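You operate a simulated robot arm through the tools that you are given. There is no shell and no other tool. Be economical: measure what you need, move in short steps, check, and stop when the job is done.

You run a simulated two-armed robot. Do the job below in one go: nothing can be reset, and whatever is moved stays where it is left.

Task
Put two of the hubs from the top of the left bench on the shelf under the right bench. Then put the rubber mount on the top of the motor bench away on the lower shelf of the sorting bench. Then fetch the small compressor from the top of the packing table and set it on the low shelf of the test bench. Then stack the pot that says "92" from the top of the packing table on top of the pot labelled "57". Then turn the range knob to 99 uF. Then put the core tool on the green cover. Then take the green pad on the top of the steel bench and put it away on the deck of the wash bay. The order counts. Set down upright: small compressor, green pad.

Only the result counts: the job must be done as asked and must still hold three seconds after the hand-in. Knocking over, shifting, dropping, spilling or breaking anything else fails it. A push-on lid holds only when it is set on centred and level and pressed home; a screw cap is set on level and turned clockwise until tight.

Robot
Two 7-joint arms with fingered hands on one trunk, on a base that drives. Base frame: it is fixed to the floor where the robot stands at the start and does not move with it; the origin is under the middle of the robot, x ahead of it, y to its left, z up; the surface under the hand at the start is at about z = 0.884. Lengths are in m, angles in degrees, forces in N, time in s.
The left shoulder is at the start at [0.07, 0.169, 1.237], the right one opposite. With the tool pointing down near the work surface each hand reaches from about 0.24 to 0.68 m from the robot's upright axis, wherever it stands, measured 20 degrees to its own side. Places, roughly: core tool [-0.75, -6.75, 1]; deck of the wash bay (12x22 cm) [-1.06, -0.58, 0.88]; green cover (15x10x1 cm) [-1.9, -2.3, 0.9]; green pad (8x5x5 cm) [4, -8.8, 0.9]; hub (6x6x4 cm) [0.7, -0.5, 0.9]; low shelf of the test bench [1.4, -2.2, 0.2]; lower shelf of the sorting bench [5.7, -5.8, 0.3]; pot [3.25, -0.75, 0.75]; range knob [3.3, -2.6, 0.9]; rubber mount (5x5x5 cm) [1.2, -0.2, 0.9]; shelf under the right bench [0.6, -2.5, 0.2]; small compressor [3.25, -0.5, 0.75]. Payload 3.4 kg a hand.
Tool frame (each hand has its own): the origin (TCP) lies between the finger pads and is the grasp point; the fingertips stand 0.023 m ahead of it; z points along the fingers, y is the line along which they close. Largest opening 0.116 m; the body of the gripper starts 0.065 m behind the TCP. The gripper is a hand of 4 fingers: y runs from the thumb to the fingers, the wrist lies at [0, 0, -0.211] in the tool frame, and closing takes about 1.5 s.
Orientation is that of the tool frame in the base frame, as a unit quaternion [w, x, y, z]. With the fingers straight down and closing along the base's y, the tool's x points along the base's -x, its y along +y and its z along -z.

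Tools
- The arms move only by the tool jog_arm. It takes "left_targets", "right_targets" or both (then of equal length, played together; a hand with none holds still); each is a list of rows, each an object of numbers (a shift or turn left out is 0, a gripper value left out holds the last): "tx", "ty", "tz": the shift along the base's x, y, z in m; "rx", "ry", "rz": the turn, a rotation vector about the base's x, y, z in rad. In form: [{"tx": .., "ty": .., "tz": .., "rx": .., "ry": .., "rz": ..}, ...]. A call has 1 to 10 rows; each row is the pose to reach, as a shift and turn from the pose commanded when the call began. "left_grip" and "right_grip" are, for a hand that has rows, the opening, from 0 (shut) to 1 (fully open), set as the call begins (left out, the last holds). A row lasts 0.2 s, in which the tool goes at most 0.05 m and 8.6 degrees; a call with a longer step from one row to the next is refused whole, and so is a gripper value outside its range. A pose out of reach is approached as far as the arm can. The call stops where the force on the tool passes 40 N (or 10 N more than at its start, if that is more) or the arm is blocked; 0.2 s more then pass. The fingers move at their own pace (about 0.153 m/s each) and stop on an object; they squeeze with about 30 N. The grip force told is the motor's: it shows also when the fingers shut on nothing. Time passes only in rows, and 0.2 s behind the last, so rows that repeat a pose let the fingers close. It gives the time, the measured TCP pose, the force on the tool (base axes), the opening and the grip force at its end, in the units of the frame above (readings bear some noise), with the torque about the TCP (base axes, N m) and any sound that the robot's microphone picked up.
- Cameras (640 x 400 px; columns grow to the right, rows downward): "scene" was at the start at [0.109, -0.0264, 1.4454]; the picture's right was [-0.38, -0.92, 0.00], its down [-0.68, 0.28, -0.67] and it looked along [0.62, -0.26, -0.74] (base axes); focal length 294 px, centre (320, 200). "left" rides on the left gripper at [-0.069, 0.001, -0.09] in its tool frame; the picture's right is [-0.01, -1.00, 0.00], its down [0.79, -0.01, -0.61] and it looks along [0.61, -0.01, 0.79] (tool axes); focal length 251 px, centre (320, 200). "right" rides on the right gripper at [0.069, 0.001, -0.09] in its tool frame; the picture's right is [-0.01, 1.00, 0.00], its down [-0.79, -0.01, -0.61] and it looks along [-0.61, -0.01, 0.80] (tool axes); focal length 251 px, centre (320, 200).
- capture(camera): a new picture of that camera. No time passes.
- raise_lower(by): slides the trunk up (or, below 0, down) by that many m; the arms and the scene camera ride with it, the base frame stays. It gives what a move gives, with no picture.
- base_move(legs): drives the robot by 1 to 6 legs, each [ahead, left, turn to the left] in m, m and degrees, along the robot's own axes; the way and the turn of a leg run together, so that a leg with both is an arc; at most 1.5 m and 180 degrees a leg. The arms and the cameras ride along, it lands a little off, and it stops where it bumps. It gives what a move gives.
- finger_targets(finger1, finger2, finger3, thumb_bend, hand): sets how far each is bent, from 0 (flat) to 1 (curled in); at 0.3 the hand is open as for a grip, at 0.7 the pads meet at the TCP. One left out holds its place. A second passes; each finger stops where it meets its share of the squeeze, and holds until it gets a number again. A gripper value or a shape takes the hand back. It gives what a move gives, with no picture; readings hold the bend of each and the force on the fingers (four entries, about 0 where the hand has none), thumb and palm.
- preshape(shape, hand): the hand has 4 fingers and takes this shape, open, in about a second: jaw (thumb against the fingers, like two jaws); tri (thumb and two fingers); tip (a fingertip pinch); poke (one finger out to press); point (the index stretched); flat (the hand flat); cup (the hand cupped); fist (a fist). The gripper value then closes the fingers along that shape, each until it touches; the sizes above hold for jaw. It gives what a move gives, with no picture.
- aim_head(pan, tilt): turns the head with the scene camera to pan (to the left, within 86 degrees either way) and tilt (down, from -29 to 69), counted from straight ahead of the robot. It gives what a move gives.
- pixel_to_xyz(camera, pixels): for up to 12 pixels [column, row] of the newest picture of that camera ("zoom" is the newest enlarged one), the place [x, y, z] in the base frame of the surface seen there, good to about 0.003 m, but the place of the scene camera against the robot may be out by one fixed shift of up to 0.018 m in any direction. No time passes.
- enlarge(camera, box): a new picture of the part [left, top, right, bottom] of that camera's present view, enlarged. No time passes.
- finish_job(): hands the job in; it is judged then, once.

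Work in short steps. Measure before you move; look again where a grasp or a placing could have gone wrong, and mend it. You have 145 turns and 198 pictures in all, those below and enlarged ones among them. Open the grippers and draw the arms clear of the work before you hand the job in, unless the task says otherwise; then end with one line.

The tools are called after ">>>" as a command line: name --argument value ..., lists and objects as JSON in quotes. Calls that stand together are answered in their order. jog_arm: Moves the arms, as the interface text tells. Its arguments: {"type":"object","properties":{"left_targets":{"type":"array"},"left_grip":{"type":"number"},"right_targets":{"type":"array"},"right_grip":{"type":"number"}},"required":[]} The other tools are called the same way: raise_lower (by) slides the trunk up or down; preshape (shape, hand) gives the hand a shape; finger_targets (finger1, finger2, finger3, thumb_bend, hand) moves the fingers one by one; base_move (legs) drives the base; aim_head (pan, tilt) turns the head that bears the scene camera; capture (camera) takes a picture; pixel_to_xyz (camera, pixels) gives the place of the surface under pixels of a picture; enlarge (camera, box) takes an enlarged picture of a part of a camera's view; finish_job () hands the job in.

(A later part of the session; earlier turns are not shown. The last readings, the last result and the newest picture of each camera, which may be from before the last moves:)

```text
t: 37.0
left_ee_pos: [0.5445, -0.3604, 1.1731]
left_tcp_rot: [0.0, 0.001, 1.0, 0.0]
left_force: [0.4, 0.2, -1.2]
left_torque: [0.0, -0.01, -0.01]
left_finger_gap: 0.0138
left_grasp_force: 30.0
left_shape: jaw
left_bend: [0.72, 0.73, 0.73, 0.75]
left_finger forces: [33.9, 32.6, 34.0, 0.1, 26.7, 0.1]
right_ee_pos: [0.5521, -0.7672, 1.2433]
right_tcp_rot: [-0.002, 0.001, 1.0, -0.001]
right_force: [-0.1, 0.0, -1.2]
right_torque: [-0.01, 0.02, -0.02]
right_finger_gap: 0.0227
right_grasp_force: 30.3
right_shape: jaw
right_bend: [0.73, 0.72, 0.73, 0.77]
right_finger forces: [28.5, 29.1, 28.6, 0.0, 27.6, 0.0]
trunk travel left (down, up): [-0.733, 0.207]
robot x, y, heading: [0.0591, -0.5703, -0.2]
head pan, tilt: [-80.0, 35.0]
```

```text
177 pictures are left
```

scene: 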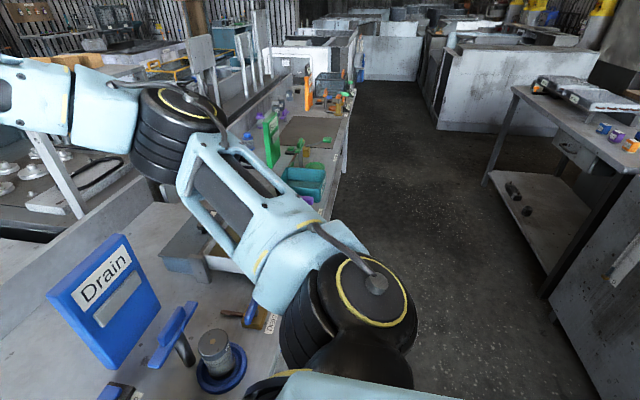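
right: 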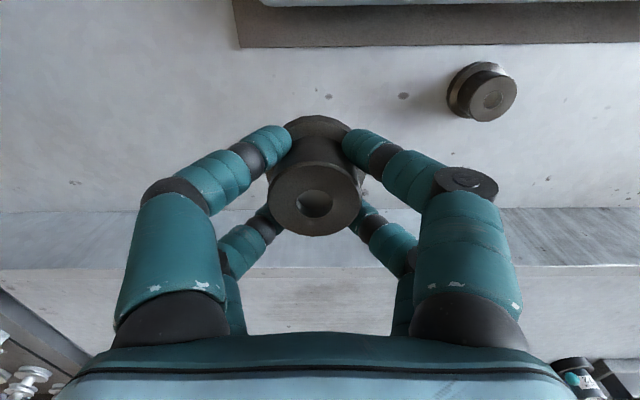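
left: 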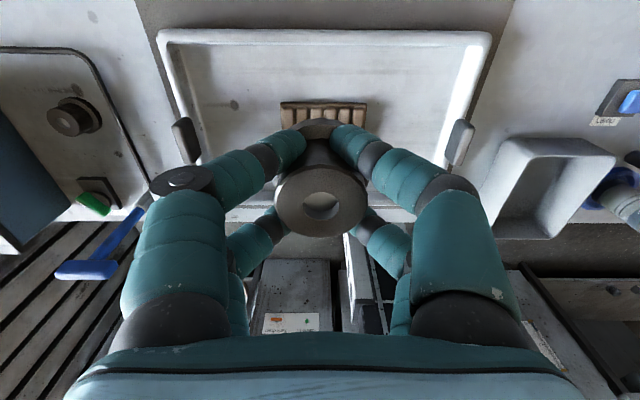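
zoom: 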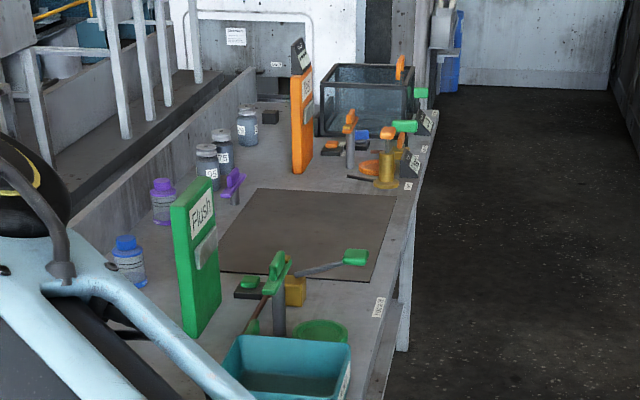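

Aisle is free between x≈-0.95 and 0.25. Back off 0.38, then drive right 1.9 m.

>>> base_move --legs '[[-0.38, 0, 0], [0, -1.0, 0], [0, -0.9, 0]]'

>>> aim_head --pan 0 --tilt 45

>>> capture --camera "scene"

```text
t: 48.5
left_ee_pos: [0.1649, -2.2545, 1.1728]
left_tcp_rot: [0.0, -0.002, 1.0, -0.001]
left_force: [0.6, 0.3, -1.0]
left_torque: [0.01, 0.0, 0.0]
left_finger_gap: 0.0136
left_grasp_force: 30.3
left_shape: jaw
left_bend: [0.72, 0.73, 0.73, 0.75]
left_finger forces: [34.1, 32.6, 34.5, 0.1, 26.4, 0.1]
right_ee_pos: [0.1764, -2.6609, 1.243]
right_tcp_rot: [-0.003, -0.002, 1.0, -0.001]
right_force: [-0.3, 0.6, -1.0]
right_torque: [-0.02, 0.01, -0.02]
right_finger_gap: 0.0226
right_grasp_force: 30.0
right_shape: jaw
right_bend: [0.73, 0.72, 0.73, 0.77]
right_finger forces: [28.6, 29.0, 28.7, 0.1, 27.6, 0.0]
trunk travel left (down, up): [-0.733, 0.207]
robot x, y, heading: [-0.3169, -2.4577, 0.2]
head pan, tilt: [-80.0, 35.0]
```

```text
t: 50.0
left_ee_pos: [0.1645, -2.2551, 1.1722]
left_tcp_rot: [0.0, -0.001, 1.0, 0.001]
left_force: [0.8, -0.2, -1.6]
left_torque: [0.03, 0.01, -0.01]
left_finger_gap: 0.0133
left_grasp_force: 30.0
left_shape: jaw
left_bend: [0.72, 0.73, 0.73, 0.75]
left_finger forces: [34.1, 32.6, 34.5, 0.1, 26.2, 0.0]
right_ee_pos: [0.176, -2.6619, 1.2425]
right_tcp_rot: [-0.002, -0.001, 1.0, -0.001]
right_force: [-0.3, -0.2, -1.3]
right_torque: [0.01, 0.01, -0.07]
right_finger_gap: 0.023
right_grasp_force: 29.6
right_shape: jaw
right_bend: [0.73, 0.72, 0.73, 0.77]
right_finger forces: [28.6, 29.1, 28.6, 0.1, 27.6, 0.0]
trunk travel left (down, up): [-0.733, 0.207]
robot x, y, heading: [-0.317, -2.4613, 0.2]
head pan, tilt: [0.0, 45.0]
```

```text
176 pictures are left
```

scene: 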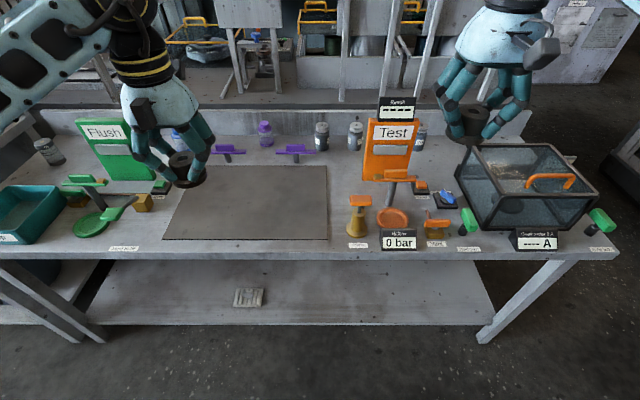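

The right bench's shelf is clear except a small item at (248,297). Measure shelf geometry and clearance.

>>> pixel_to_xyz --camera "scene" --pixels '[[248, 297], [235, 297], [262, 297], [340, 310], [340, 322], [340, 275], [440, 300], [150, 300], [340, 252], [340, 258], [490, 330], [95, 325]]'

>>> enlarge --camera "scene" --box '[200, 240, 360, 340]'

```text
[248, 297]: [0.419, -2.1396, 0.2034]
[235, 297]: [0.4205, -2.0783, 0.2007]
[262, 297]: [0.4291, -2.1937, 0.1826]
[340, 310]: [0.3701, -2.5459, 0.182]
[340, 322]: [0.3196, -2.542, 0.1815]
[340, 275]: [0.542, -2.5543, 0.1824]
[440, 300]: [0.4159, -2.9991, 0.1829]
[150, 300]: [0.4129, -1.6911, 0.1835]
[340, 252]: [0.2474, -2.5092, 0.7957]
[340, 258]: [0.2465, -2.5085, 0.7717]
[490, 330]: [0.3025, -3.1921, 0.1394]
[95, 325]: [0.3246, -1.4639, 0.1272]
```

```text
4.00 times, centred on (280, 290) of scene
```

zoom: 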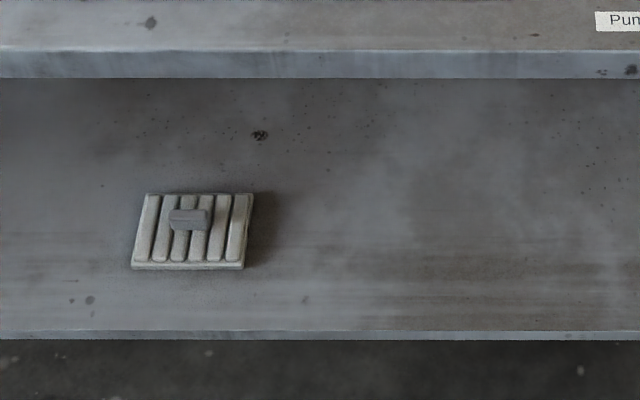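

Shelf is at z≈0.182, front edge x≈0.33; top underside ≈0.77. I back off 0.1, lower the trunk 0.685, and check.

>>> base_move --legs '[[-0.1, 0, 0]]'

>>> raise_lower --by -0.685

>>> jog_arm --left_targets '[{"tz": -0.04}, {"tz": -0.08}, {"tz": -0.12}, {"tz": -0.16}, {"tz": -0.19}, {"tz": -0.19}]' --right_targets '[{"tz": -0.045}, {"tz": -0.09}, {"tz": -0.135}, {"tz": -0.18}, {"tz": -0.225}, {"tz": -0.26}]'

>>> capture --camera "scene"

```text
t: 51.2
left_ee_pos: [0.0671, -2.2547, 1.1711]
left_tcp_rot: [-0.002, -0.001, 1.0, 0.0]
left_force: [0.1, 0.2, -1.2]
left_torque: [0.01, 0.02, 0.04]
left_finger_gap: 0.0134
left_grasp_force: 29.7
left_shape: jaw
left_bend: [0.72, 0.73, 0.73, 0.75]
left_finger forces: [34.1, 32.6, 34.6, 0.0, 26.4, 0.0]
right_ee_pos: [0.0794, -2.6619, 1.2405]
right_tcp_rot: [-0.003, -0.002, 1.0, 0.0]
right_force: [0.4, 0.1, -1.4]
right_torque: [-0.02, -0.03, 0.01]
right_finger_gap: 0.0227
right_grasp_force: 29.9
right_shape: jaw
right_bend: [0.73, 0.72, 0.73, 0.77]
right_finger forces: [28.6, 29.0, 28.5, 0.1, 27.5, 0.0]
trunk travel left (down, up): [-0.733, 0.207]
robot x, y, heading: [-0.4175, -2.4582, 0.1]
head pan, tilt: [0.0, 45.0]
```

```text
refused: -0.685 is not a number from -0.4 to 0.4
```

```text
t: 52.6
left_ee_pos: [0.0672, -2.2565, 0.9832]
left_tcp_rot: [0.0, -0.001, 1.0, 0.0]
left_force: [0.0, -0.1, -1.5]
left_torque: [0.01, 0.0, 0.01]
left_finger_gap: 0.0123
left_grasp_force: 30.2
left_shape: jaw
left_bend: [0.72, 0.73, 0.73, 0.75]
left_finger forces: [35.9, 33.9, 38.7, 0.1, 28.2, 0.1]
right_ee_pos: [0.0778, -2.6615, 0.9821]
right_tcp_rot: [-0.002, 0.0, 1.0, -0.001]
right_force: [0.0, 0.2, -1.7]
right_torque: [0.02, 0.03, -0.04]
right_finger_gap: 0.0227
right_grasp_force: 30.7
right_shape: jaw
right_bend: [0.73, 0.72, 0.73, 0.77]
right_finger forces: [28.2, 28.7, 28.3, 0.0, 27.8, 0.1]
trunk travel left (down, up): [-0.733, 0.207]
robot x, y, heading: [-0.4205, -2.4596, 0.3]
head pan, tilt: [0.0, 45.0]
```

```text
174 pictures are left
```

scene: 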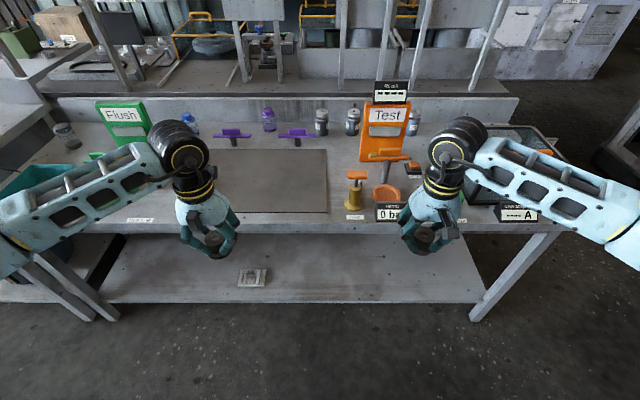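

Trunk step is limited to 0.4; lower in two steps to bring TCPs to z≈0.30.

>>> raise_lower --by -0.4

>>> raise_lower --by -0.285

>>> aim_head --pan 0 --tilt 20

>>> capture --camera "scene"

```text
t: 56.4
left_ee_pos: [0.0657, -2.2562, 0.5832]
left_tcp_rot: [0.0, -0.002, 1.0, -0.001]
left_force: [0.2, 0.4, -1.8]
left_torque: [0.01, 0.0, 0.0]
left_finger_gap: 0.0126
left_grasp_force: 29.9
left_shape: jaw
left_bend: [0.72, 0.73, 0.73, 0.75]
left_finger forces: [36.1, 33.9, 39.0, 0.1, 28.3, 0.0]
right_ee_pos: [0.0772, -2.66, 0.5814]
right_tcp_rot: [-0.002, 0.0, 1.0, -0.001]
right_force: [-0.9, 0.9, -1.8]
right_torque: [0.02, -0.02, -0.01]
right_finger_gap: 0.0223
right_grasp_force: 29.9
right_shape: jaw
right_bend: [0.73, 0.72, 0.73, 0.77]
right_finger forces: [28.3, 28.8, 28.5, 0.0, 27.7, 0.1]
trunk travel left (down, up): [-0.333, 0.607]
robot x, y, heading: [-0.4135, -2.4586, 0.2]
head pan, tilt: [0.0, 45.0]
```

```text
t: 59.3
left_ee_pos: [0.0655, -2.2558, 0.2973]
left_tcp_rot: [0.0, -0.001, 1.0, 0.0]
left_force: [0.3, -0.1, -1.6]
left_torque: [0.0, 0.0, -0.03]
left_finger_gap: 0.0122
left_grasp_force: 29.3
left_shape: jaw
left_bend: [0.72, 0.73, 0.73, 0.75]
left_finger forces: [36.0, 33.8, 39.1, 0.0, 28.4, 0.0]
right_ee_pos: [0.0769, -2.6609, 0.2965]
right_tcp_rot: [-0.003, -0.001, 1.0, -0.001]
right_force: [0.0, -0.4, -1.0]
right_torque: [0.0, 0.01, -0.03]
right_finger_gap: 0.0225
right_grasp_force: 30.3
right_shape: jaw
right_bend: [0.73, 0.72, 0.73, 0.77]
right_finger forces: [28.4, 28.9, 28.6, 0.0, 27.7, 0.1]
trunk travel left (down, up): [-0.048, 0.892]
robot x, y, heading: [-0.4167, -2.4594, -0.1]
head pan, tilt: [0.0, 45.0]
```

```text
t: 60.2
left_ee_pos: [0.0661, -2.2556, 0.2984]
left_tcp_rot: [0.0, -0.002, 1.0, 0.0]
left_force: [-0.7, -1.0, -1.3]
left_torque: [0.0, 0.01, -0.03]
left_finger_gap: 0.0119
left_grasp_force: 30.1
left_shape: jaw
left_bend: [0.72, 0.73, 0.73, 0.75]
left_finger forces: [36.2, 34.0, 39.1, 0.1, 28.4, 0.0]
right_ee_pos: [0.0768, -2.661, 0.2969]
right_tcp_rot: [-0.003, 0.0, 1.0, -0.002]
right_force: [0.4, 0.9, -1.6]
right_torque: [0.0, -0.01, 0.0]
right_finger_gap: 0.0225
right_grasp_force: 30.6
right_shape: jaw
right_bend: [0.73, 0.72, 0.73, 0.77]
right_finger forces: [28.4, 28.9, 28.5, 0.1, 27.8, 0.0]
trunk travel left (down, up): [-0.048, 0.892]
robot x, y, heading: [-0.4226, -2.4591, -0.0]
head pan, tilt: [0.0, 20.0]
```

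```text
173 pictures are left
```

scene: 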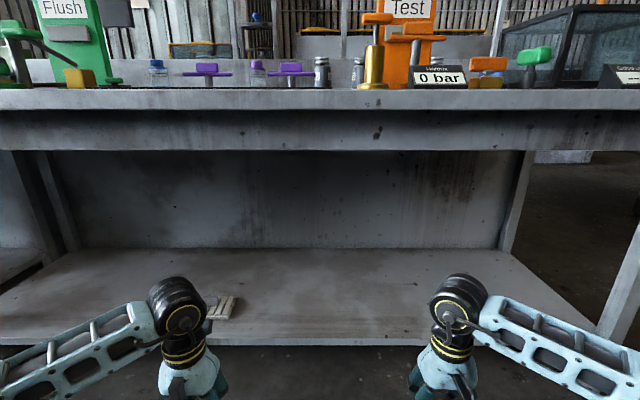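

Measure the apron's lower edge and shelf, then drive ahead 0.29 with the left hand shifted right 0.1 to clear the tray item.

>>> pixel_to_xyz --camera "scene" --pixels '[[320, 148], [320, 335], [470, 285], [180, 285], [320, 92], [225, 305]]'

>>> jog_arm --left_targets '[{"ty": -0.04}, {"ty": -0.08}, {"ty": -0.1}]'

>>> base_move --legs '[[0.29, 0, 0]]'

>>> capture --camera "scene"

>>> capture --camera "right"

```text
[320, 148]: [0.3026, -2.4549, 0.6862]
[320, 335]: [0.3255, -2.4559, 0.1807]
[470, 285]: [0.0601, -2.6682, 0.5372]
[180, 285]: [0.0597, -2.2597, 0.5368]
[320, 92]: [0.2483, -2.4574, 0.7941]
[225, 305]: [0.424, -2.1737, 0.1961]
```

```text
t: 61.0
left_ee_pos: [0.0668, -2.3558, 0.2985]
left_tcp_rot: [0.0, -0.002, 1.0, -0.001]
left_force: [-0.5, -0.5, -1.7]
left_torque: [0.03, 0.03, 0.01]
left_finger_gap: 0.012
left_grasp_force: 29.9
left_shape: jaw
left_bend: [0.72, 0.73, 0.73, 0.75]
left_finger forces: [36.3, 34.0, 39.2, 0.0, 28.6, 0.0]
right_ee_pos: [0.0768, -2.6609, 0.2971]
right_tcp_rot: [-0.003, -0.001, 1.0, -0.001]
right_force: [0.7, 0.4, -1.8]
right_torque: [-0.03, 0.01, 0.0]
right_finger_gap: 0.0227
right_grasp_force: 30.4
right_shape: jaw
right_bend: [0.73, 0.72, 0.73, 0.77]
right_finger forces: [28.4, 28.9, 28.5, 0.0, 27.7, 0.1]
trunk travel left (down, up): [-0.048, 0.892]
robot x, y, heading: [-0.4182, -2.4596, 0.6]
head pan, tilt: [0.0, 20.0]
```

```text
t: 63.0
left_ee_pos: [0.3566, -2.3542, 0.2981]
left_tcp_rot: [0.0, -0.001, 1.0, 0.0]
left_force: [0.6, 0.3, -1.7]
left_torque: [0.0, -0.03, 0.04]
left_finger_gap: 0.0122
left_grasp_force: 30.5
left_shape: jaw
left_bend: [0.72, 0.73, 0.73, 0.75]
left_finger forces: [36.4, 34.1, 39.1, 0.0, 28.6, 0.0]
right_ee_pos: [0.3678, -2.6615, 0.2973]
right_tcp_rot: [-0.002, -0.001, 1.0, 0.0]
right_force: [-0.2, 0.3, -1.6]
right_torque: [0.0, -0.01, -0.04]
right_finger_gap: 0.0226
right_grasp_force: 30.5
right_shape: jaw
right_bend: [0.73, 0.72, 0.73, 0.77]
right_finger forces: [28.4, 28.8, 28.5, 0.0, 27.7, 0.0]
trunk travel left (down, up): [-0.048, 0.892]
robot x, y, heading: [-0.1222, -2.4634, 0.0]
head pan, tilt: [0.0, 20.0]
```

```text
172 pictures are left
```

scene: 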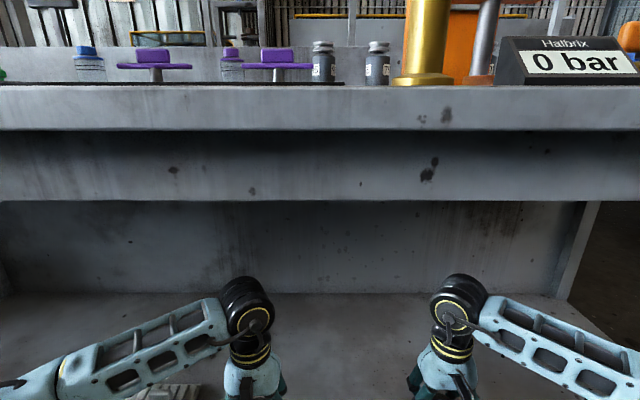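

```text
171 pictures are left
```

right: 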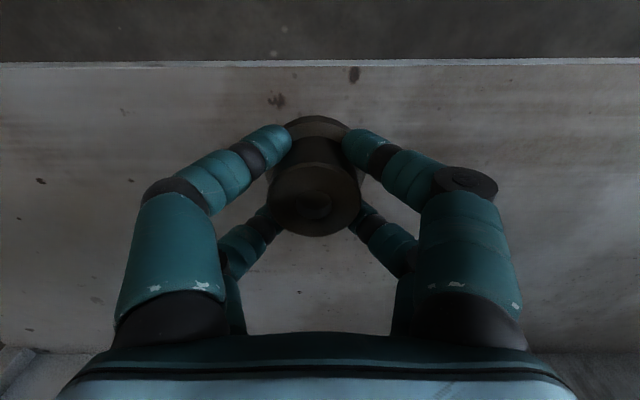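

Clear. Extend both hands 0.09 forward and lower the hubs to the shelf (TCP ≈0.217).

>>> jog_arm --left_targets '[{"tx": 0.045}, {"tx": 0.09}, {"tx": 0.09, "tz": -0.04}, {"tx": 0.09, "tz": -0.07}, {"tx": 0.09, "tz": -0.08}, {"tx": 0.09, "tz": -0.081}]' --right_targets '[{"tx": 0.045}, {"tx": 0.09}, {"tx": 0.09, "tz": -0.04}, {"tx": 0.09, "tz": -0.07}, {"tx": 0.09, "tz": -0.078}, {"tx": 0.09, "tz": -0.08}]'

>>> capture --camera "right"

>>> capture --camera "left"

```text
t: 64.4
left_ee_pos: [0.4456, -2.3539, 0.218]
left_tcp_rot: [0.001, -0.002, 1.0, 0.0]
left_force: [0.0, -0.8, -1.2]
left_torque: [-0.03, 0.0, -0.04]
left_finger_gap: 0.0118
left_grasp_force: 29.8
left_shape: jaw
left_bend: [0.73, 0.73, 0.73, 0.76]
left_finger forces: [36.4, 34.2, 40.5, 0.1, 29.9, 0.1]
right_ee_pos: [0.4582, -2.6618, 0.2173]
right_tcp_rot: [-0.003, -0.001, 1.0, 0.0]
right_force: [-0.7, 0.3, 1.5]
right_torque: [0.0, -0.06, 0.0]
right_finger_gap: 0.0225
right_grasp_force: 29.8
right_shape: jaw
right_bend: [0.73, 0.72, 0.73, 0.77]
right_finger forces: [28.5, 29.1, 28.7, 0.0, 27.7, 0.0]
trunk travel left (down, up): [-0.048, 0.892]
robot x, y, heading: [-0.1242, -2.4596, 0.1]
head pan, tilt: [0.0, 20.0]
```

```text
170 pictures are left
```

right: 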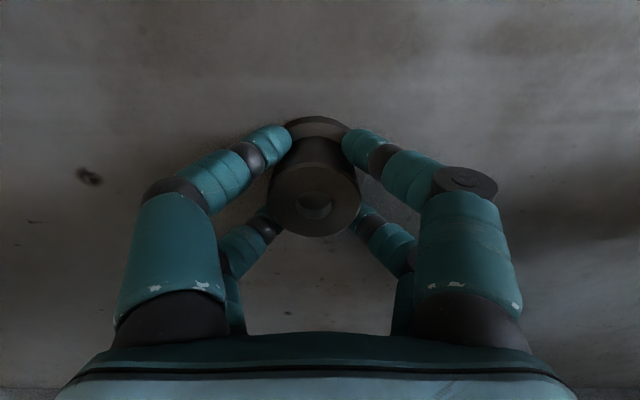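

```text
169 pictures are left
```

left: 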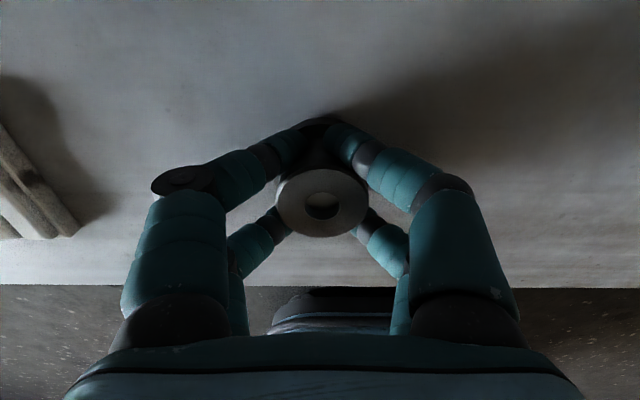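

Right hub rests on the shelf. I lower the left a few mm to contact, then open both.

>>> jog_arm --left_targets '[{"tz": -0.002}, {"tz": -0.003}, {"tz": -0.004}, {"tz": -0.005}]' --right_targets '[{"tz": -0.001}, {"tz": -0.001}, {"tz": -0.001}, {"tz": -0.001}]'

```text
t: 65.4
left_ee_pos: [0.4476, -2.3554, 0.2158]
left_tcp_rot: [0.003, -0.002, 1.0, 0.0]
left_force: [1.1, 3.3, 30.1]
left_torque: [0.07, 0.24, -0.01]
left_finger_gap: 0.0126
left_grasp_force: 30.0
left_shape: jaw
left_bend: [0.73, 0.73, 0.73, 0.76]
left_finger forces: [50.8, 39.4, 57.3, 0.0, 31.5, 0.0]
right_ee_pos: [0.4562, -2.6609, 0.2187]
right_tcp_rot: [-0.002, 0.0, 1.0, -0.001]
right_force: [-0.2, -0.9, -1.9]
right_torque: [-0.02, -0.03, -0.02]
right_finger_gap: 0.0227
right_grasp_force: 29.8
right_shape: jaw
right_bend: [0.73, 0.72, 0.73, 0.77]
right_finger forces: [28.4, 28.7, 28.3, 0.0, 27.8, 0.0]
trunk travel left (down, up): [-0.048, 0.892]
robot x, y, heading: [-0.1251, -2.4601, -0.0]
head pan, tilt: [0.0, 20.0]
```

Left is pressing (30 N); relieve it by 2 mm, set the right down 2 mm, then open both.

>>> jog_arm --left_targets '[{"tz": 0.002}, {"tz": 0.002}]' --right_targets '[{"tz": -0.002}, {"tz": -0.002}]'

>>> jog_arm --left_targets '[{}, {}, {}, {}, {}, {}, {}, {}]' --right_targets '[{}, {}, {}, {}, {}, {}, {}, {}]' --left_grip 1 --right_grip 1

>>> jog_arm --left_targets '[{"tz": 0.03}, {"tz": 0.06}, {"tz": 0.08}]' --right_targets '[{"tz": 0.03}, {"tz": 0.06}, {"tz": 0.08}]'

>>> capture --camera "right"

>>> capture --camera "left"

```text
t: 66.0
left_ee_pos: [0.4464, -2.3551, 0.2169]
left_tcp_rot: [0.002, -0.001, 1.0, 0.0]
left_force: [3.4, -0.9, 18.0]
left_torque: [-0.09, 0.17, 0.02]
left_finger_gap: 0.0128
left_grasp_force: 30.0
left_shape: jaw
left_bend: [0.73, 0.73, 0.73, 0.76]
left_finger forces: [46.8, 36.3, 55.1, 0.0, 32.1, 0.0]
right_ee_pos: [0.4571, -2.6611, 0.2155]
right_tcp_rot: [0.0, -0.001, 1.0, -0.001]
right_force: [-1.9, -0.3, 11.0]
right_torque: [-0.12, -0.08, 0.01]
right_finger_gap: 0.0227
right_grasp_force: 29.7
right_shape: jaw
right_bend: [0.73, 0.72, 0.73, 0.77]
right_finger forces: [28.7, 29.5, 28.8, 0.0, 28.2, 0.0]
trunk travel left (down, up): [-0.048, 0.892]
robot x, y, heading: [-0.126, -2.4598, 0.2]
head pan, tilt: [0.0, 20.0]
```

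```text
t: 66.5
left_ee_pos: [0.4482, -2.3541, 0.2154]
left_tcp_rot: [0.0, -0.003, 1.0, -0.001]
left_force: [-0.2, 0.6, 0.6]
left_torque: [0.01, 0.02, -0.02]
left_finger_gap: 0.1159
left_grasp_force: 0.0
left_shape: jaw
left_bend: [0.3, 0.3, 0.3, 0.3]
left_finger forces: [0.0, 0.0, 0.1, 0.0, 0.0, 0.0]
right_ee_pos: [0.4564, -2.6611, 0.2103]
right_tcp_rot: [-0.004, -0.001, 1.0, -0.002]
right_force: [1.1, 0.0, -0.9]
right_torque: [0.01, -0.02, -0.02]
right_finger_gap: 0.1159
right_grasp_force: 0.0
right_shape: jaw
right_bend: [0.3, 0.3, 0.3, 0.3]
right_finger forces: [0.1, 0.1, 0.1, 0.0, 0.1, 0.0]
trunk travel left (down, up): [-0.048, 0.892]
robot x, y, heading: [-0.1243, -2.4577, 0.2]
head pan, tilt: [0.0, 20.0]
stopped in row 2 (left hand): the force on the tool passed its limit at 45 N (the readings are from after the stop); the commanded pose is now the measured one
```

```text
t: 67.3
left_ee_pos: [0.4477, -2.3542, 0.2967]
left_tcp_rot: [0.0, -0.002, 1.0, 0.0]
left_force: [-0.2, -0.5, 0.8]
left_torque: [-0.03, 0.0, -0.01]
left_finger_gap: 0.1159
left_grasp_force: 0.1
left_shape: jaw
left_bend: [0.3, 0.3, 0.3, 0.3]
left_finger forces: [0.1, 0.0, 0.0, 0.0, 0.0, 0.1]
right_ee_pos: [0.4565, -2.66, 0.2921]
right_tcp_rot: [-0.004, -0.001, 1.0, -0.001]
right_force: [-0.1, -0.6, -0.2]
right_torque: [0.01, -0.04, 0.03]
right_finger_gap: 0.116
right_grasp_force: 0.1
right_shape: jaw
right_bend: [0.3, 0.3, 0.3, 0.3]
right_finger forces: [0.0, 0.0, 0.0, 0.0, 0.0, 0.1]
trunk travel left (down, up): [-0.048, 0.892]
robot x, y, heading: [-0.1229, -2.462, 0.4]
head pan, tilt: [0.0, 20.0]
```

```text
168 pictures are left
```

right: 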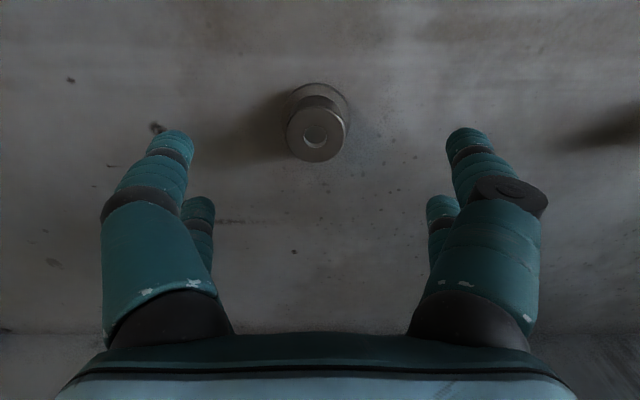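

```text
167 pictures are left
```

left: 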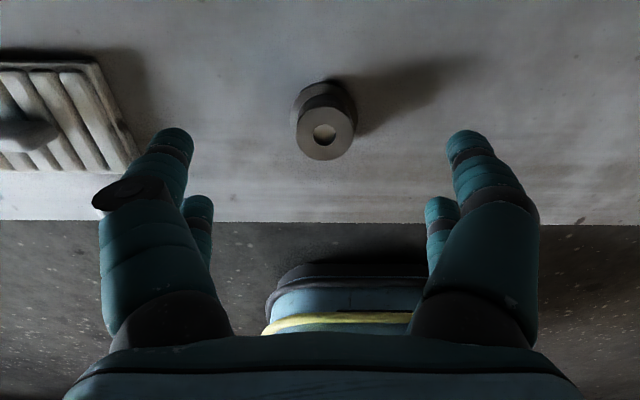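

Both hubs stand on the shelf. Back out, raise the trunk fully and look round for a route to the motor bench's other side.

>>> base_move --legs '[[-0.42, 0, 0]]'

>>> raise_lower --by 0.4

>>> raise_lower --by 0.4

>>> aim_head --pan 30 --tilt 20

>>> capture --camera "scene"

>>> aim_head --pan -40 --tilt 20

>>> capture --camera "scene"

```text
t: 69.9
left_ee_pos: [0.026, -2.3556, 0.2963]
left_tcp_rot: [0.001, -0.002, 1.0, 0.0]
left_force: [0.9, -0.1, 0.4]
left_torque: [0.01, -0.02, 0.0]
left_finger_gap: 0.1158
left_grasp_force: 0.0
left_shape: jaw
left_bend: [0.3, 0.3, 0.3, 0.3]
left_finger forces: [0.0, 0.1, 0.1, 0.0, 0.1, 0.0]
right_ee_pos: [0.0347, -2.6622, 0.2923]
right_tcp_rot: [-0.003, -0.001, 1.0, -0.002]
right_force: [0.3, -0.6, 0.9]
right_torque: [-0.01, 0.03, 0.0]
right_finger_gap: 0.1159
right_grasp_force: 0.0
right_shape: jaw
right_bend: [0.3, 0.3, 0.3, 0.3]
right_finger forces: [0.1, 0.1, 0.0, 0.0, 0.0, 0.1]
trunk travel left (down, up): [-0.048, 0.892]
robot x, y, heading: [-0.5438, -2.4581, 0.0]
head pan, tilt: [0.0, 20.0]
```

```text
t: 73.7
left_ee_pos: [0.0257, -2.356, 0.6962]
left_tcp_rot: [0.001, -0.002, 1.0, 0.0]
left_force: [0.3, -0.5, 0.2]
left_torque: [0.01, -0.04, 0.0]
left_finger_gap: 0.1159
left_grasp_force: 0.0
left_shape: jaw
left_bend: [0.3, 0.3, 0.3, 0.3]
left_finger forces: [0.0, 0.0, 0.0, 0.0, 0.0, 0.1]
right_ee_pos: [0.0354, -2.6618, 0.6918]
right_tcp_rot: [-0.003, -0.001, 1.0, -0.001]
right_force: [-1.1, -0.4, 0.5]
right_torque: [-0.01, 0.0, -0.01]
right_finger_gap: 0.1159
right_grasp_force: 0.2
right_shape: jaw
right_bend: [0.3, 0.3, 0.3, 0.3]
right_finger forces: [0.1, 0.0, 0.1, 0.0, 0.0, 0.0]
trunk travel left (down, up): [-0.448, 0.492]
robot x, y, heading: [-0.5509, -2.4583, -0.0]
head pan, tilt: [0.0, 20.0]
```

```text
t: 77.6
left_ee_pos: [0.0248, -2.3556, 1.097]
left_tcp_rot: [0.001, -0.001, 1.0, 0.0]
left_force: [-0.4, 0.3, -0.4]
left_torque: [0.01, 0.03, 0.02]
left_finger_gap: 0.1161
left_grasp_force: 0.0
left_shape: jaw
left_bend: [0.3, 0.3, 0.3, 0.3]
left_finger forces: [0.1, 0.0, 0.0, 0.1, 0.0, 0.0]
right_ee_pos: [0.0337, -2.6626, 1.0911]
right_tcp_rot: [-0.003, -0.002, 1.0, -0.002]
right_force: [-0.3, 0.5, -0.1]
right_torque: [-0.01, 0.01, 0.0]
right_finger_gap: 0.1158
right_grasp_force: 0.1
right_shape: jaw
right_bend: [0.3, 0.3, 0.3, 0.3]
right_finger forces: [0.0, 0.0, 0.1, 0.0, 0.0, 0.0]
trunk travel left (down, up): [-0.848, 0.092]
robot x, y, heading: [-0.5529, -2.4598, 0.2]
head pan, tilt: [0.0, 20.0]
```

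```text
t: 78.5
left_ee_pos: [0.0265, -2.3562, 1.096]
left_tcp_rot: [0.001, -0.002, 1.0, 0.0]
left_force: [-0.6, 1.0, 0.2]
left_torque: [-0.02, -0.01, 0.01]
left_finger_gap: 0.1157
left_grasp_force: 0.1
left_shape: jaw
left_bend: [0.3, 0.3, 0.3, 0.3]
left_finger forces: [0.1, 0.0, 0.0, 0.0, 0.0, 0.0]
right_ee_pos: [0.0337, -2.6614, 1.0928]
right_tcp_rot: [-0.004, -0.002, 1.0, -0.003]
right_force: [0.2, 0.7, 0.5]
right_torque: [0.02, 0.02, 0.01]
right_finger_gap: 0.1158
right_grasp_force: 0.1
right_shape: jaw
right_bend: [0.3, 0.3, 0.3, 0.3]
right_finger forces: [0.0, 0.0, 0.0, 0.0, 0.0, 0.0]
trunk travel left (down, up): [-0.848, 0.092]
robot x, y, heading: [-0.5482, -2.4587, -0.2]
head pan, tilt: [30.0, 20.0]
```

```text
166 pictures are left
```

scene: 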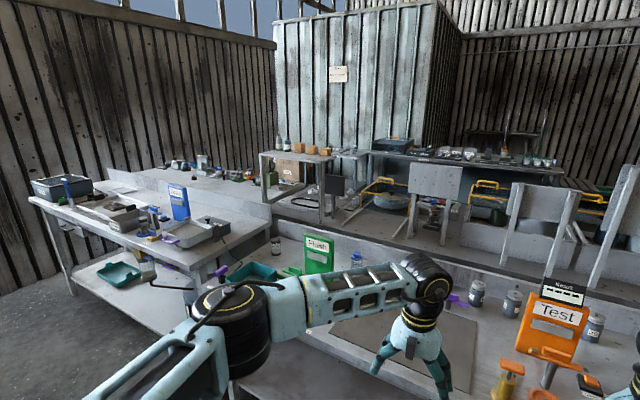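

```text
t: 79.9
left_ee_pos: [0.0247, -2.3564, 1.0959]
left_tcp_rot: [0.001, -0.001, 1.0, 0.0]
left_force: [0.1, 0.3, 0.1]
left_torque: [0.01, 0.03, 0.02]
left_finger_gap: 0.1159
left_grasp_force: 0.1
left_shape: jaw
left_bend: [0.3, 0.3, 0.3, 0.3]
left_finger forces: [0.1, 0.0, 0.1, 0.0, 0.1, 0.1]
right_ee_pos: [0.0348, -2.661, 1.091]
right_tcp_rot: [-0.003, -0.001, 1.0, -0.003]
right_force: [-0.3, -0.4, 0.4]
right_torque: [0.0, -0.02, -0.01]
right_finger_gap: 0.1158
right_grasp_force: 0.1
right_shape: jaw
right_bend: [0.3, 0.3, 0.3, 0.3]
right_finger forces: [0.0, 0.0, 0.0, 0.0, 0.1, 0.1]
trunk travel left (down, up): [-0.848, 0.092]
robot x, y, heading: [-0.5477, -2.4579, 0.2]
head pan, tilt: [-40.0, 20.0]
```

```text
165 pictures are left
```

scene: 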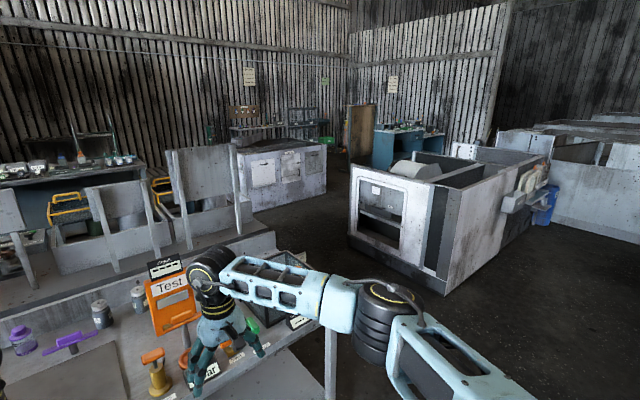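

Measure floor and obstacles in this view to map the way around the right end.

>>> pixel_to_xyz --camera "scene" --pixels '[[350, 245], [442, 292], [310, 205], [300, 250], [330, 150], [270, 220], [345, 200], [360, 175], [345, 130], [235, 215], [400, 180], [500, 225]]'

>>> aim_head --pan -80 --tilt 20

>>> capture --camera "scene"

>>> aim_head --pan 80 --tilt 20

>>> capture --camera "scene"

```text
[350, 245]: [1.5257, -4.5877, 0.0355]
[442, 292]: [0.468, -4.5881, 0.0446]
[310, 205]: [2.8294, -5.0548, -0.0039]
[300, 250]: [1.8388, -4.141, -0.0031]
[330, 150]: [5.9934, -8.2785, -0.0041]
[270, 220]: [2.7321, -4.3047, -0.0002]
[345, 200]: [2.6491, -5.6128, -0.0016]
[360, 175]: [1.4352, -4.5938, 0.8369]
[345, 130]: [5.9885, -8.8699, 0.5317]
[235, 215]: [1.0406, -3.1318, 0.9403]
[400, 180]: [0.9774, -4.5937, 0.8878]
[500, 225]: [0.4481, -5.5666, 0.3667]
```

```text
t: 81.0
left_ee_pos: [0.0264, -2.3552, 1.096]
left_tcp_rot: [0.001, -0.001, 1.0, 0.0]
left_force: [1.0, -0.1, 0.3]
left_torque: [0.0, -0.03, 0.0]
left_finger_gap: 0.1158
left_grasp_force: 0.1
left_shape: jaw
left_bend: [0.3, 0.3, 0.3, 0.3]
left_finger forces: [0.0, 0.0, 0.1, 0.0, 0.1, 0.0]
right_ee_pos: [0.035, -2.6621, 1.0922]
right_tcp_rot: [-0.004, -0.002, 1.0, -0.002]
right_force: [0.3, 0.4, 0.7]
right_torque: [0.03, -0.01, -0.05]
right_finger_gap: 0.116
right_grasp_force: 0.0
right_shape: jaw
right_bend: [0.3, 0.3, 0.3, 0.3]
right_finger forces: [0.1, 0.1, 0.1, 0.0, 0.1, 0.0]
trunk travel left (down, up): [-0.848, 0.092]
robot x, y, heading: [-0.5482, -2.4618, 0.1]
head pan, tilt: [-80.0, 20.0]
```

```text
164 pictures are left
```

scene: 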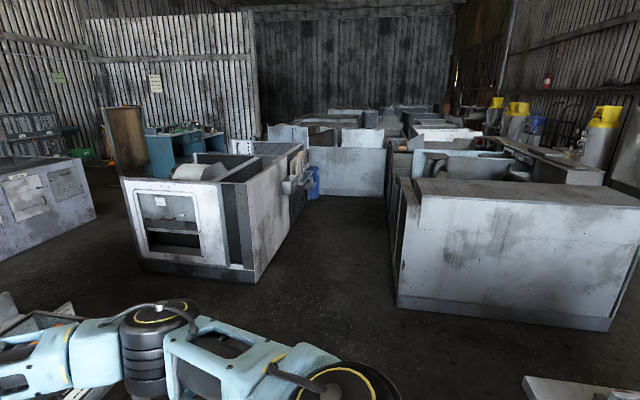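

```text
t: 83.5
left_ee_pos: [0.024, -2.3556, 1.0962]
left_tcp_rot: [0.001, -0.002, 1.0, 0.0]
left_force: [0.4, -0.2, -0.4]
left_torque: [-0.03, 0.0, -0.01]
left_finger_gap: 0.1158
left_grasp_force: 0.0
left_shape: jaw
left_bend: [0.3, 0.3, 0.3, 0.3]
left_finger forces: [0.0, 0.1, 0.0, 0.0, 0.0, 0.0]
right_ee_pos: [0.0344, -2.6617, 1.0931]
right_tcp_rot: [-0.004, -0.002, 1.0, -0.001]
right_force: [0.1, -0.1, 1.1]
right_torque: [0.01, 0.0, 0.0]
right_finger_gap: 0.1163
right_grasp_force: 0.1
right_shape: jaw
right_bend: [0.3, 0.3, 0.3, 0.3]
right_finger forces: [0.0, 0.0, 0.0, 0.0, 0.0, 0.0]
trunk travel left (down, up): [-0.848, 0.092]
robot x, y, heading: [-0.5482, -2.4569, 0.0]
head pan, tilt: [80.0, 20.0]
```

```text
163 pictures are left
```

scene: 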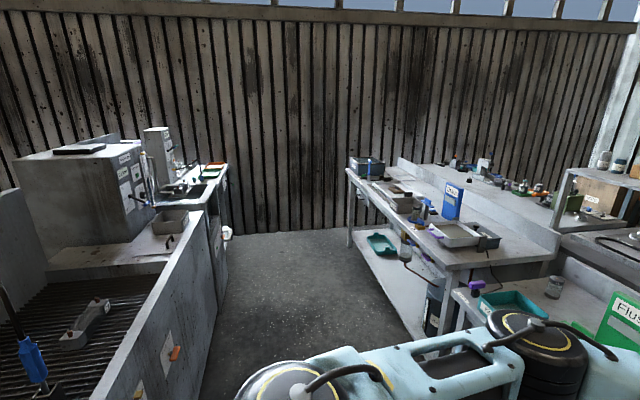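

There's a corridor at y≈-3.9 between the right bench's end (y≈-3.2) and the cabinet (y≈-4.59). Strafe there, then go ahead to x≈1.0 and look.

>>> base_move --legs '[[0, -1.4, 0], [1.5, 0, 0]]'

>>> aim_head --pan 35 --tilt 22

>>> capture --camera "scene"

>>> aim_head --pan -30 --tilt 22

>>> capture --camera "scene"

```text
t: 97.4
left_ee_pos: [1.5276, -3.7046, 1.0962]
left_tcp_rot: [0.001, -0.014, 1.0, 0.0]
left_force: [0.0, 0.2, 0.6]
left_torque: [0.02, 0.02, 0.05]
left_finger_gap: 0.116
left_grasp_force: 0.1
left_shape: jaw
left_bend: [0.3, 0.3, 0.3, 0.3]
left_finger forces: [0.0, 0.0, 0.0, 0.1, 0.1, 0.0]
right_ee_pos: [1.5461, -4.0097, 1.0928]
right_tcp_rot: [-0.004, -0.014, 1.0, -0.002]
right_force: [0.2, 0.4, 0.1]
right_torque: [0.02, 0.01, -0.01]
right_finger_gap: 0.1158
right_grasp_force: 0.1
right_shape: jaw
right_bend: [0.3, 0.3, 0.3, 0.3]
right_finger forces: [0.0, 0.0, 0.0, 0.0, 0.0, 0.0]
trunk travel left (down, up): [-0.848, 0.092]
robot x, y, heading: [0.9563, -3.823, 1.5]
head pan, tilt: [80.0, 20.0]
```

```text
t: 98.5
left_ee_pos: [1.5281, -3.7032, 1.0944]
left_tcp_rot: [0.001, -0.015, 1.0, 0.001]
left_force: [0.7, 0.3, 0.1]
left_torque: [0.0, 0.0, -0.02]
left_finger_gap: 0.116
left_grasp_force: 0.0
left_shape: jaw
left_bend: [0.3, 0.3, 0.3, 0.3]
left_finger forces: [0.0, 0.0, 0.0, 0.0, 0.1, 0.0]
right_ee_pos: [1.5443, -4.0096, 1.0917]
right_tcp_rot: [-0.004, -0.014, 1.0, -0.002]
right_force: [-0.6, -0.1, -0.6]
right_torque: [0.0, 0.02, 0.02]
right_finger_gap: 0.1157
right_grasp_force: 0.0
right_shape: jaw
right_bend: [0.3, 0.3, 0.3, 0.3]
right_finger forces: [0.0, 0.0, 0.0, 0.0, 0.1, 0.0]
trunk travel left (down, up): [-0.848, 0.092]
robot x, y, heading: [0.9581, -3.8219, 1.6]
head pan, tilt: [35.0, 22.0]
```

```text
162 pictures are left
```

scene: 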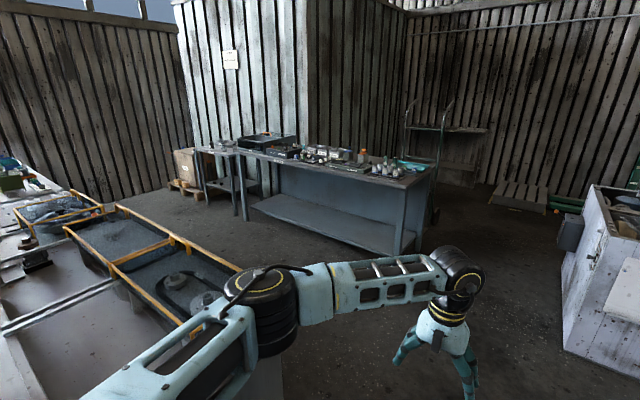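

```text
t: 99.9
left_ee_pos: [1.5283, -3.7044, 1.0972]
left_tcp_rot: [0.001, -0.014, 1.0, 0.0]
left_force: [1.6, -0.7, 0.1]
left_torque: [0.01, 0.01, 0.02]
left_finger_gap: 0.1158
left_grasp_force: 0.1
left_shape: jaw
left_bend: [0.3, 0.3, 0.3, 0.3]
left_finger forces: [0.0, 0.0, 0.0, 0.1, 0.0, 0.1]
right_ee_pos: [1.5444, -4.0094, 1.093]
right_tcp_rot: [-0.004, -0.014, 1.0, -0.001]
right_force: [-0.8, 0.0, -0.6]
right_torque: [-0.01, 0.0, -0.04]
right_finger_gap: 0.1162
right_grasp_force: 0.1
right_shape: jaw
right_bend: [0.3, 0.3, 0.3, 0.3]
right_finger forces: [0.0, 0.0, 0.0, 0.0, 0.0, 0.0]
trunk travel left (down, up): [-0.848, 0.092]
robot x, y, heading: [0.9577, -3.8253, 1.5]
head pan, tilt: [-30.0, 22.0]
```

```text
161 pictures are left
```

scene: 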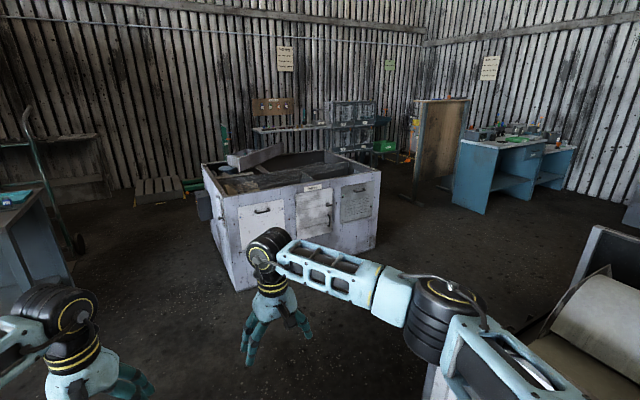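

Floor opens ahead. Measure the grey table and floor around for the way north.

>>> aim_head --pan 40 --tilt 22

>>> capture --camera "scene"

>>> pixel_to_xyz --camera "scene" --pixels '[[300, 150], [425, 182], [360, 250], [290, 215], [220, 200], [205, 160], [180, 200], [210, 260], [120, 210], [30, 260], [75, 190], [420, 260]]'

>>> enlarge --camera "scene" --box '[0, 110, 320, 310]'

```text
t: 101.3
left_ee_pos: [1.529, -3.7052, 1.0967]
left_tcp_rot: [0.001, -0.014, 1.0, 0.0]
left_force: [0.0, 0.2, 0.8]
left_torque: [0.0, 0.0, -0.01]
left_finger_gap: 0.1158
left_grasp_force: 0.1
left_shape: jaw
left_bend: [0.3, 0.3, 0.3, 0.3]
left_finger forces: [0.1, 0.0, 0.0, 0.1, 0.1, 0.0]
right_ee_pos: [1.5461, -4.0104, 1.0922]
right_tcp_rot: [-0.004, -0.013, 1.0, -0.002]
right_force: [1.0, -0.6, 0.1]
right_torque: [0.0, 0.02, 0.01]
right_finger_gap: 0.1157
right_grasp_force: 0.0
right_shape: jaw
right_bend: [0.3, 0.3, 0.3, 0.3]
right_finger forces: [0.1, 0.0, 0.1, 0.0, 0.0, 0.0]
trunk travel left (down, up): [-0.848, 0.092]
robot x, y, heading: [0.9549, -3.823, 1.4]
head pan, tilt: [40.0, 22.0]
```

```text
160 pictures are left
```

scene: 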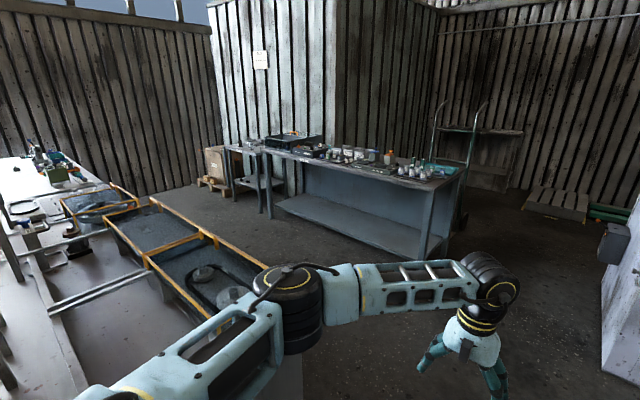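

```text
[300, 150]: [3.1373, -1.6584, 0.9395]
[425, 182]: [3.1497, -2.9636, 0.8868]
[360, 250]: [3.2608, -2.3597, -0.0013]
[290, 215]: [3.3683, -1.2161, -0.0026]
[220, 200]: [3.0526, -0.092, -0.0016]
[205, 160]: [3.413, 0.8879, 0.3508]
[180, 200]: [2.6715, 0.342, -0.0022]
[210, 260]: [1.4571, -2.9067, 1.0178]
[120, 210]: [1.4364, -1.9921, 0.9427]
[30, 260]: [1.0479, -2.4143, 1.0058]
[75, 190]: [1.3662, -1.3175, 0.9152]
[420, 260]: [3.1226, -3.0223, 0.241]
```

```text
2.00 times, centred on (160, 210) of scene
```

zoom: 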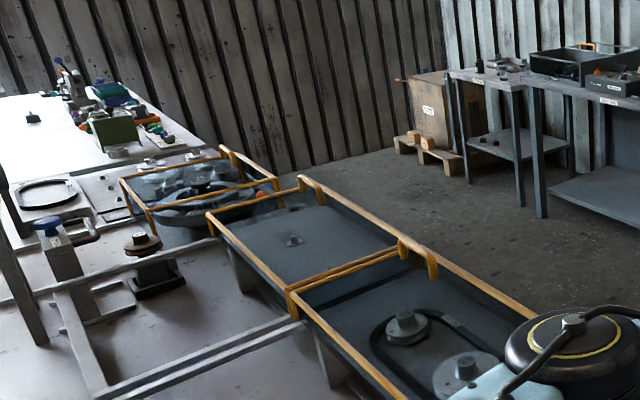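

The aisle at x≈1.7–2.9 leads to the motor bench's far side. Tuck the hands in and up, drive to x≈2.3, and turn left.

>>> jog_arm --left_targets '[{"tx": -0.03, "tz": 0.03}, {"tx": -0.06, "tz": 0.06}, {"tx": -0.09, "tz": 0.09}, {"tx": -0.12, "tz": 0.12}, {"tx": -0.15, "tz": 0.15}, {"tx": -0.18, "tz": 0.18}]' --right_targets '[{"tx": -0.03, "tz": 0.03}, {"tx": -0.06, "tz": 0.06}, {"tx": -0.09, "tz": 0.09}, {"tx": -0.12, "tz": 0.12}, {"tx": -0.15, "tz": 0.15}, {"tx": -0.18, "tz": 0.18}]'

>>> base_move --legs '[[1.38, 0, 0], [0, 0, 88]]'

>>> aim_head --pan 0 --tilt 30

>>> capture --camera "scene"

```text
t: 102.7
left_ee_pos: [1.3448, -3.7044, 1.2773]
left_tcp_rot: [0.001, -0.014, 1.0, 0.0]
left_force: [0.8, -0.6, 0.4]
left_torque: [0.0, -0.04, -0.03]
left_finger_gap: 0.1158
left_grasp_force: 0.1
left_shape: jaw
left_bend: [0.3, 0.3, 0.3, 0.3]
left_finger forces: [0.0, 0.0, 0.0, 0.0, 0.1, 0.1]
right_ee_pos: [1.3629, -4.0098, 1.2734]
right_tcp_rot: [-0.003, -0.013, 1.0, -0.002]
right_force: [0.0, 0.0, 0.2]
right_torque: [-0.02, -0.06, -0.01]
right_finger_gap: 0.1157
right_grasp_force: 0.1
right_shape: jaw
right_bend: [0.3, 0.3, 0.3, 0.3]
right_finger forces: [0.0, 0.0, 0.1, 0.1, 0.1, 0.1]
trunk travel left (down, up): [-0.848, 0.092]
robot x, y, heading: [0.9541, -3.8228, 1.6]
head pan, tilt: [40.0, 22.0]
```

```text
t: 113.4
left_ee_pos: [2.2354, -3.392, 1.2751]
left_tcp_rot: [0.0, -0.706, 0.709, 0.001]
left_force: [0.2, 0.5, 0.9]
left_torque: [-0.02, -0.01, 0.01]
left_finger_gap: 0.1159
left_grasp_force: 0.1
left_shape: jaw
left_bend: [0.3, 0.3, 0.3, 0.3]
left_finger forces: [0.0, 0.1, 0.1, 0.0, 0.0, 0.0]
right_ee_pos: [2.5408, -3.3844, 1.2722]
right_tcp_rot: [-0.001, -0.705, 0.709, -0.003]
right_force: [-0.3, -0.2, 0.3]
right_torque: [0.01, 0.0, -0.01]
right_finger_gap: 0.1158
right_grasp_force: 0.1
right_shape: jaw
right_bend: [0.3, 0.3, 0.3, 0.3]
right_finger forces: [0.0, 0.0, 0.0, 0.1, 0.1, 0.1]
trunk travel left (down, up): [-0.848, 0.092]
robot x, y, heading: [2.3403, -3.7828, 89.2]
head pan, tilt: [40.0, 22.0]
```

```text
t: 114.4
left_ee_pos: [2.2346, -3.3937, 1.2758]
left_tcp_rot: [0.001, -0.705, 0.709, 0.001]
left_force: [0.0, -0.5, 0.9]
left_torque: [0.0, -0.03, 0.0]
left_finger_gap: 0.1159
left_grasp_force: 0.1
left_shape: jaw
left_bend: [0.3, 0.3, 0.3, 0.3]
left_finger forces: [0.0, 0.0, 0.1, 0.0, 0.0, 0.0]
right_ee_pos: [2.5403, -3.3853, 1.272]
right_tcp_rot: [-0.001, -0.705, 0.709, -0.003]
right_force: [0.3, 0.0, 0.1]
right_torque: [0.0, -0.06, 0.02]
right_finger_gap: 0.1157
right_grasp_force: 0.0
right_shape: jaw
right_bend: [0.3, 0.3, 0.3, 0.3]
right_finger forces: [0.2, 0.0, 0.1, 0.1, 0.0, 0.0]
trunk travel left (down, up): [-0.848, 0.092]
robot x, y, heading: [2.3419, -3.7875, 89.4]
head pan, tilt: [0.0, 30.0]
```

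```text
158 pictures are left
```

scene: 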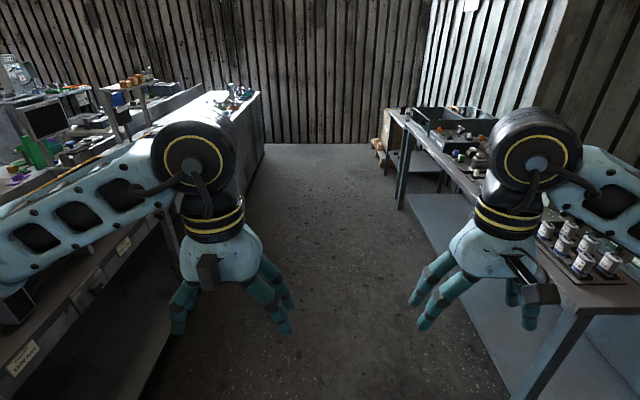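

Measure the aisle edges.

>>> pixel_to_xyz --camera "scene" --pixels '[[145, 385], [265, 160], [235, 110], [262, 95], [400, 125], [400, 205], [520, 385], [260, 230], [440, 150], [560, 300], [170, 225], [25, 350]]'

```text
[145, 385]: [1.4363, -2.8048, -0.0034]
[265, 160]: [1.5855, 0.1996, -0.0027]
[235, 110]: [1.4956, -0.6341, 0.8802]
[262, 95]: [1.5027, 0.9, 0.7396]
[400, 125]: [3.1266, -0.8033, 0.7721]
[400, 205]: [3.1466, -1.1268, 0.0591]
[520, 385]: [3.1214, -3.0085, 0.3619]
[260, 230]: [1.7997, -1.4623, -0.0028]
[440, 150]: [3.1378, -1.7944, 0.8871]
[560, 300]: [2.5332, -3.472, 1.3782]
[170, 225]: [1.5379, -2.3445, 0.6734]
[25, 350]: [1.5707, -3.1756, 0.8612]
```

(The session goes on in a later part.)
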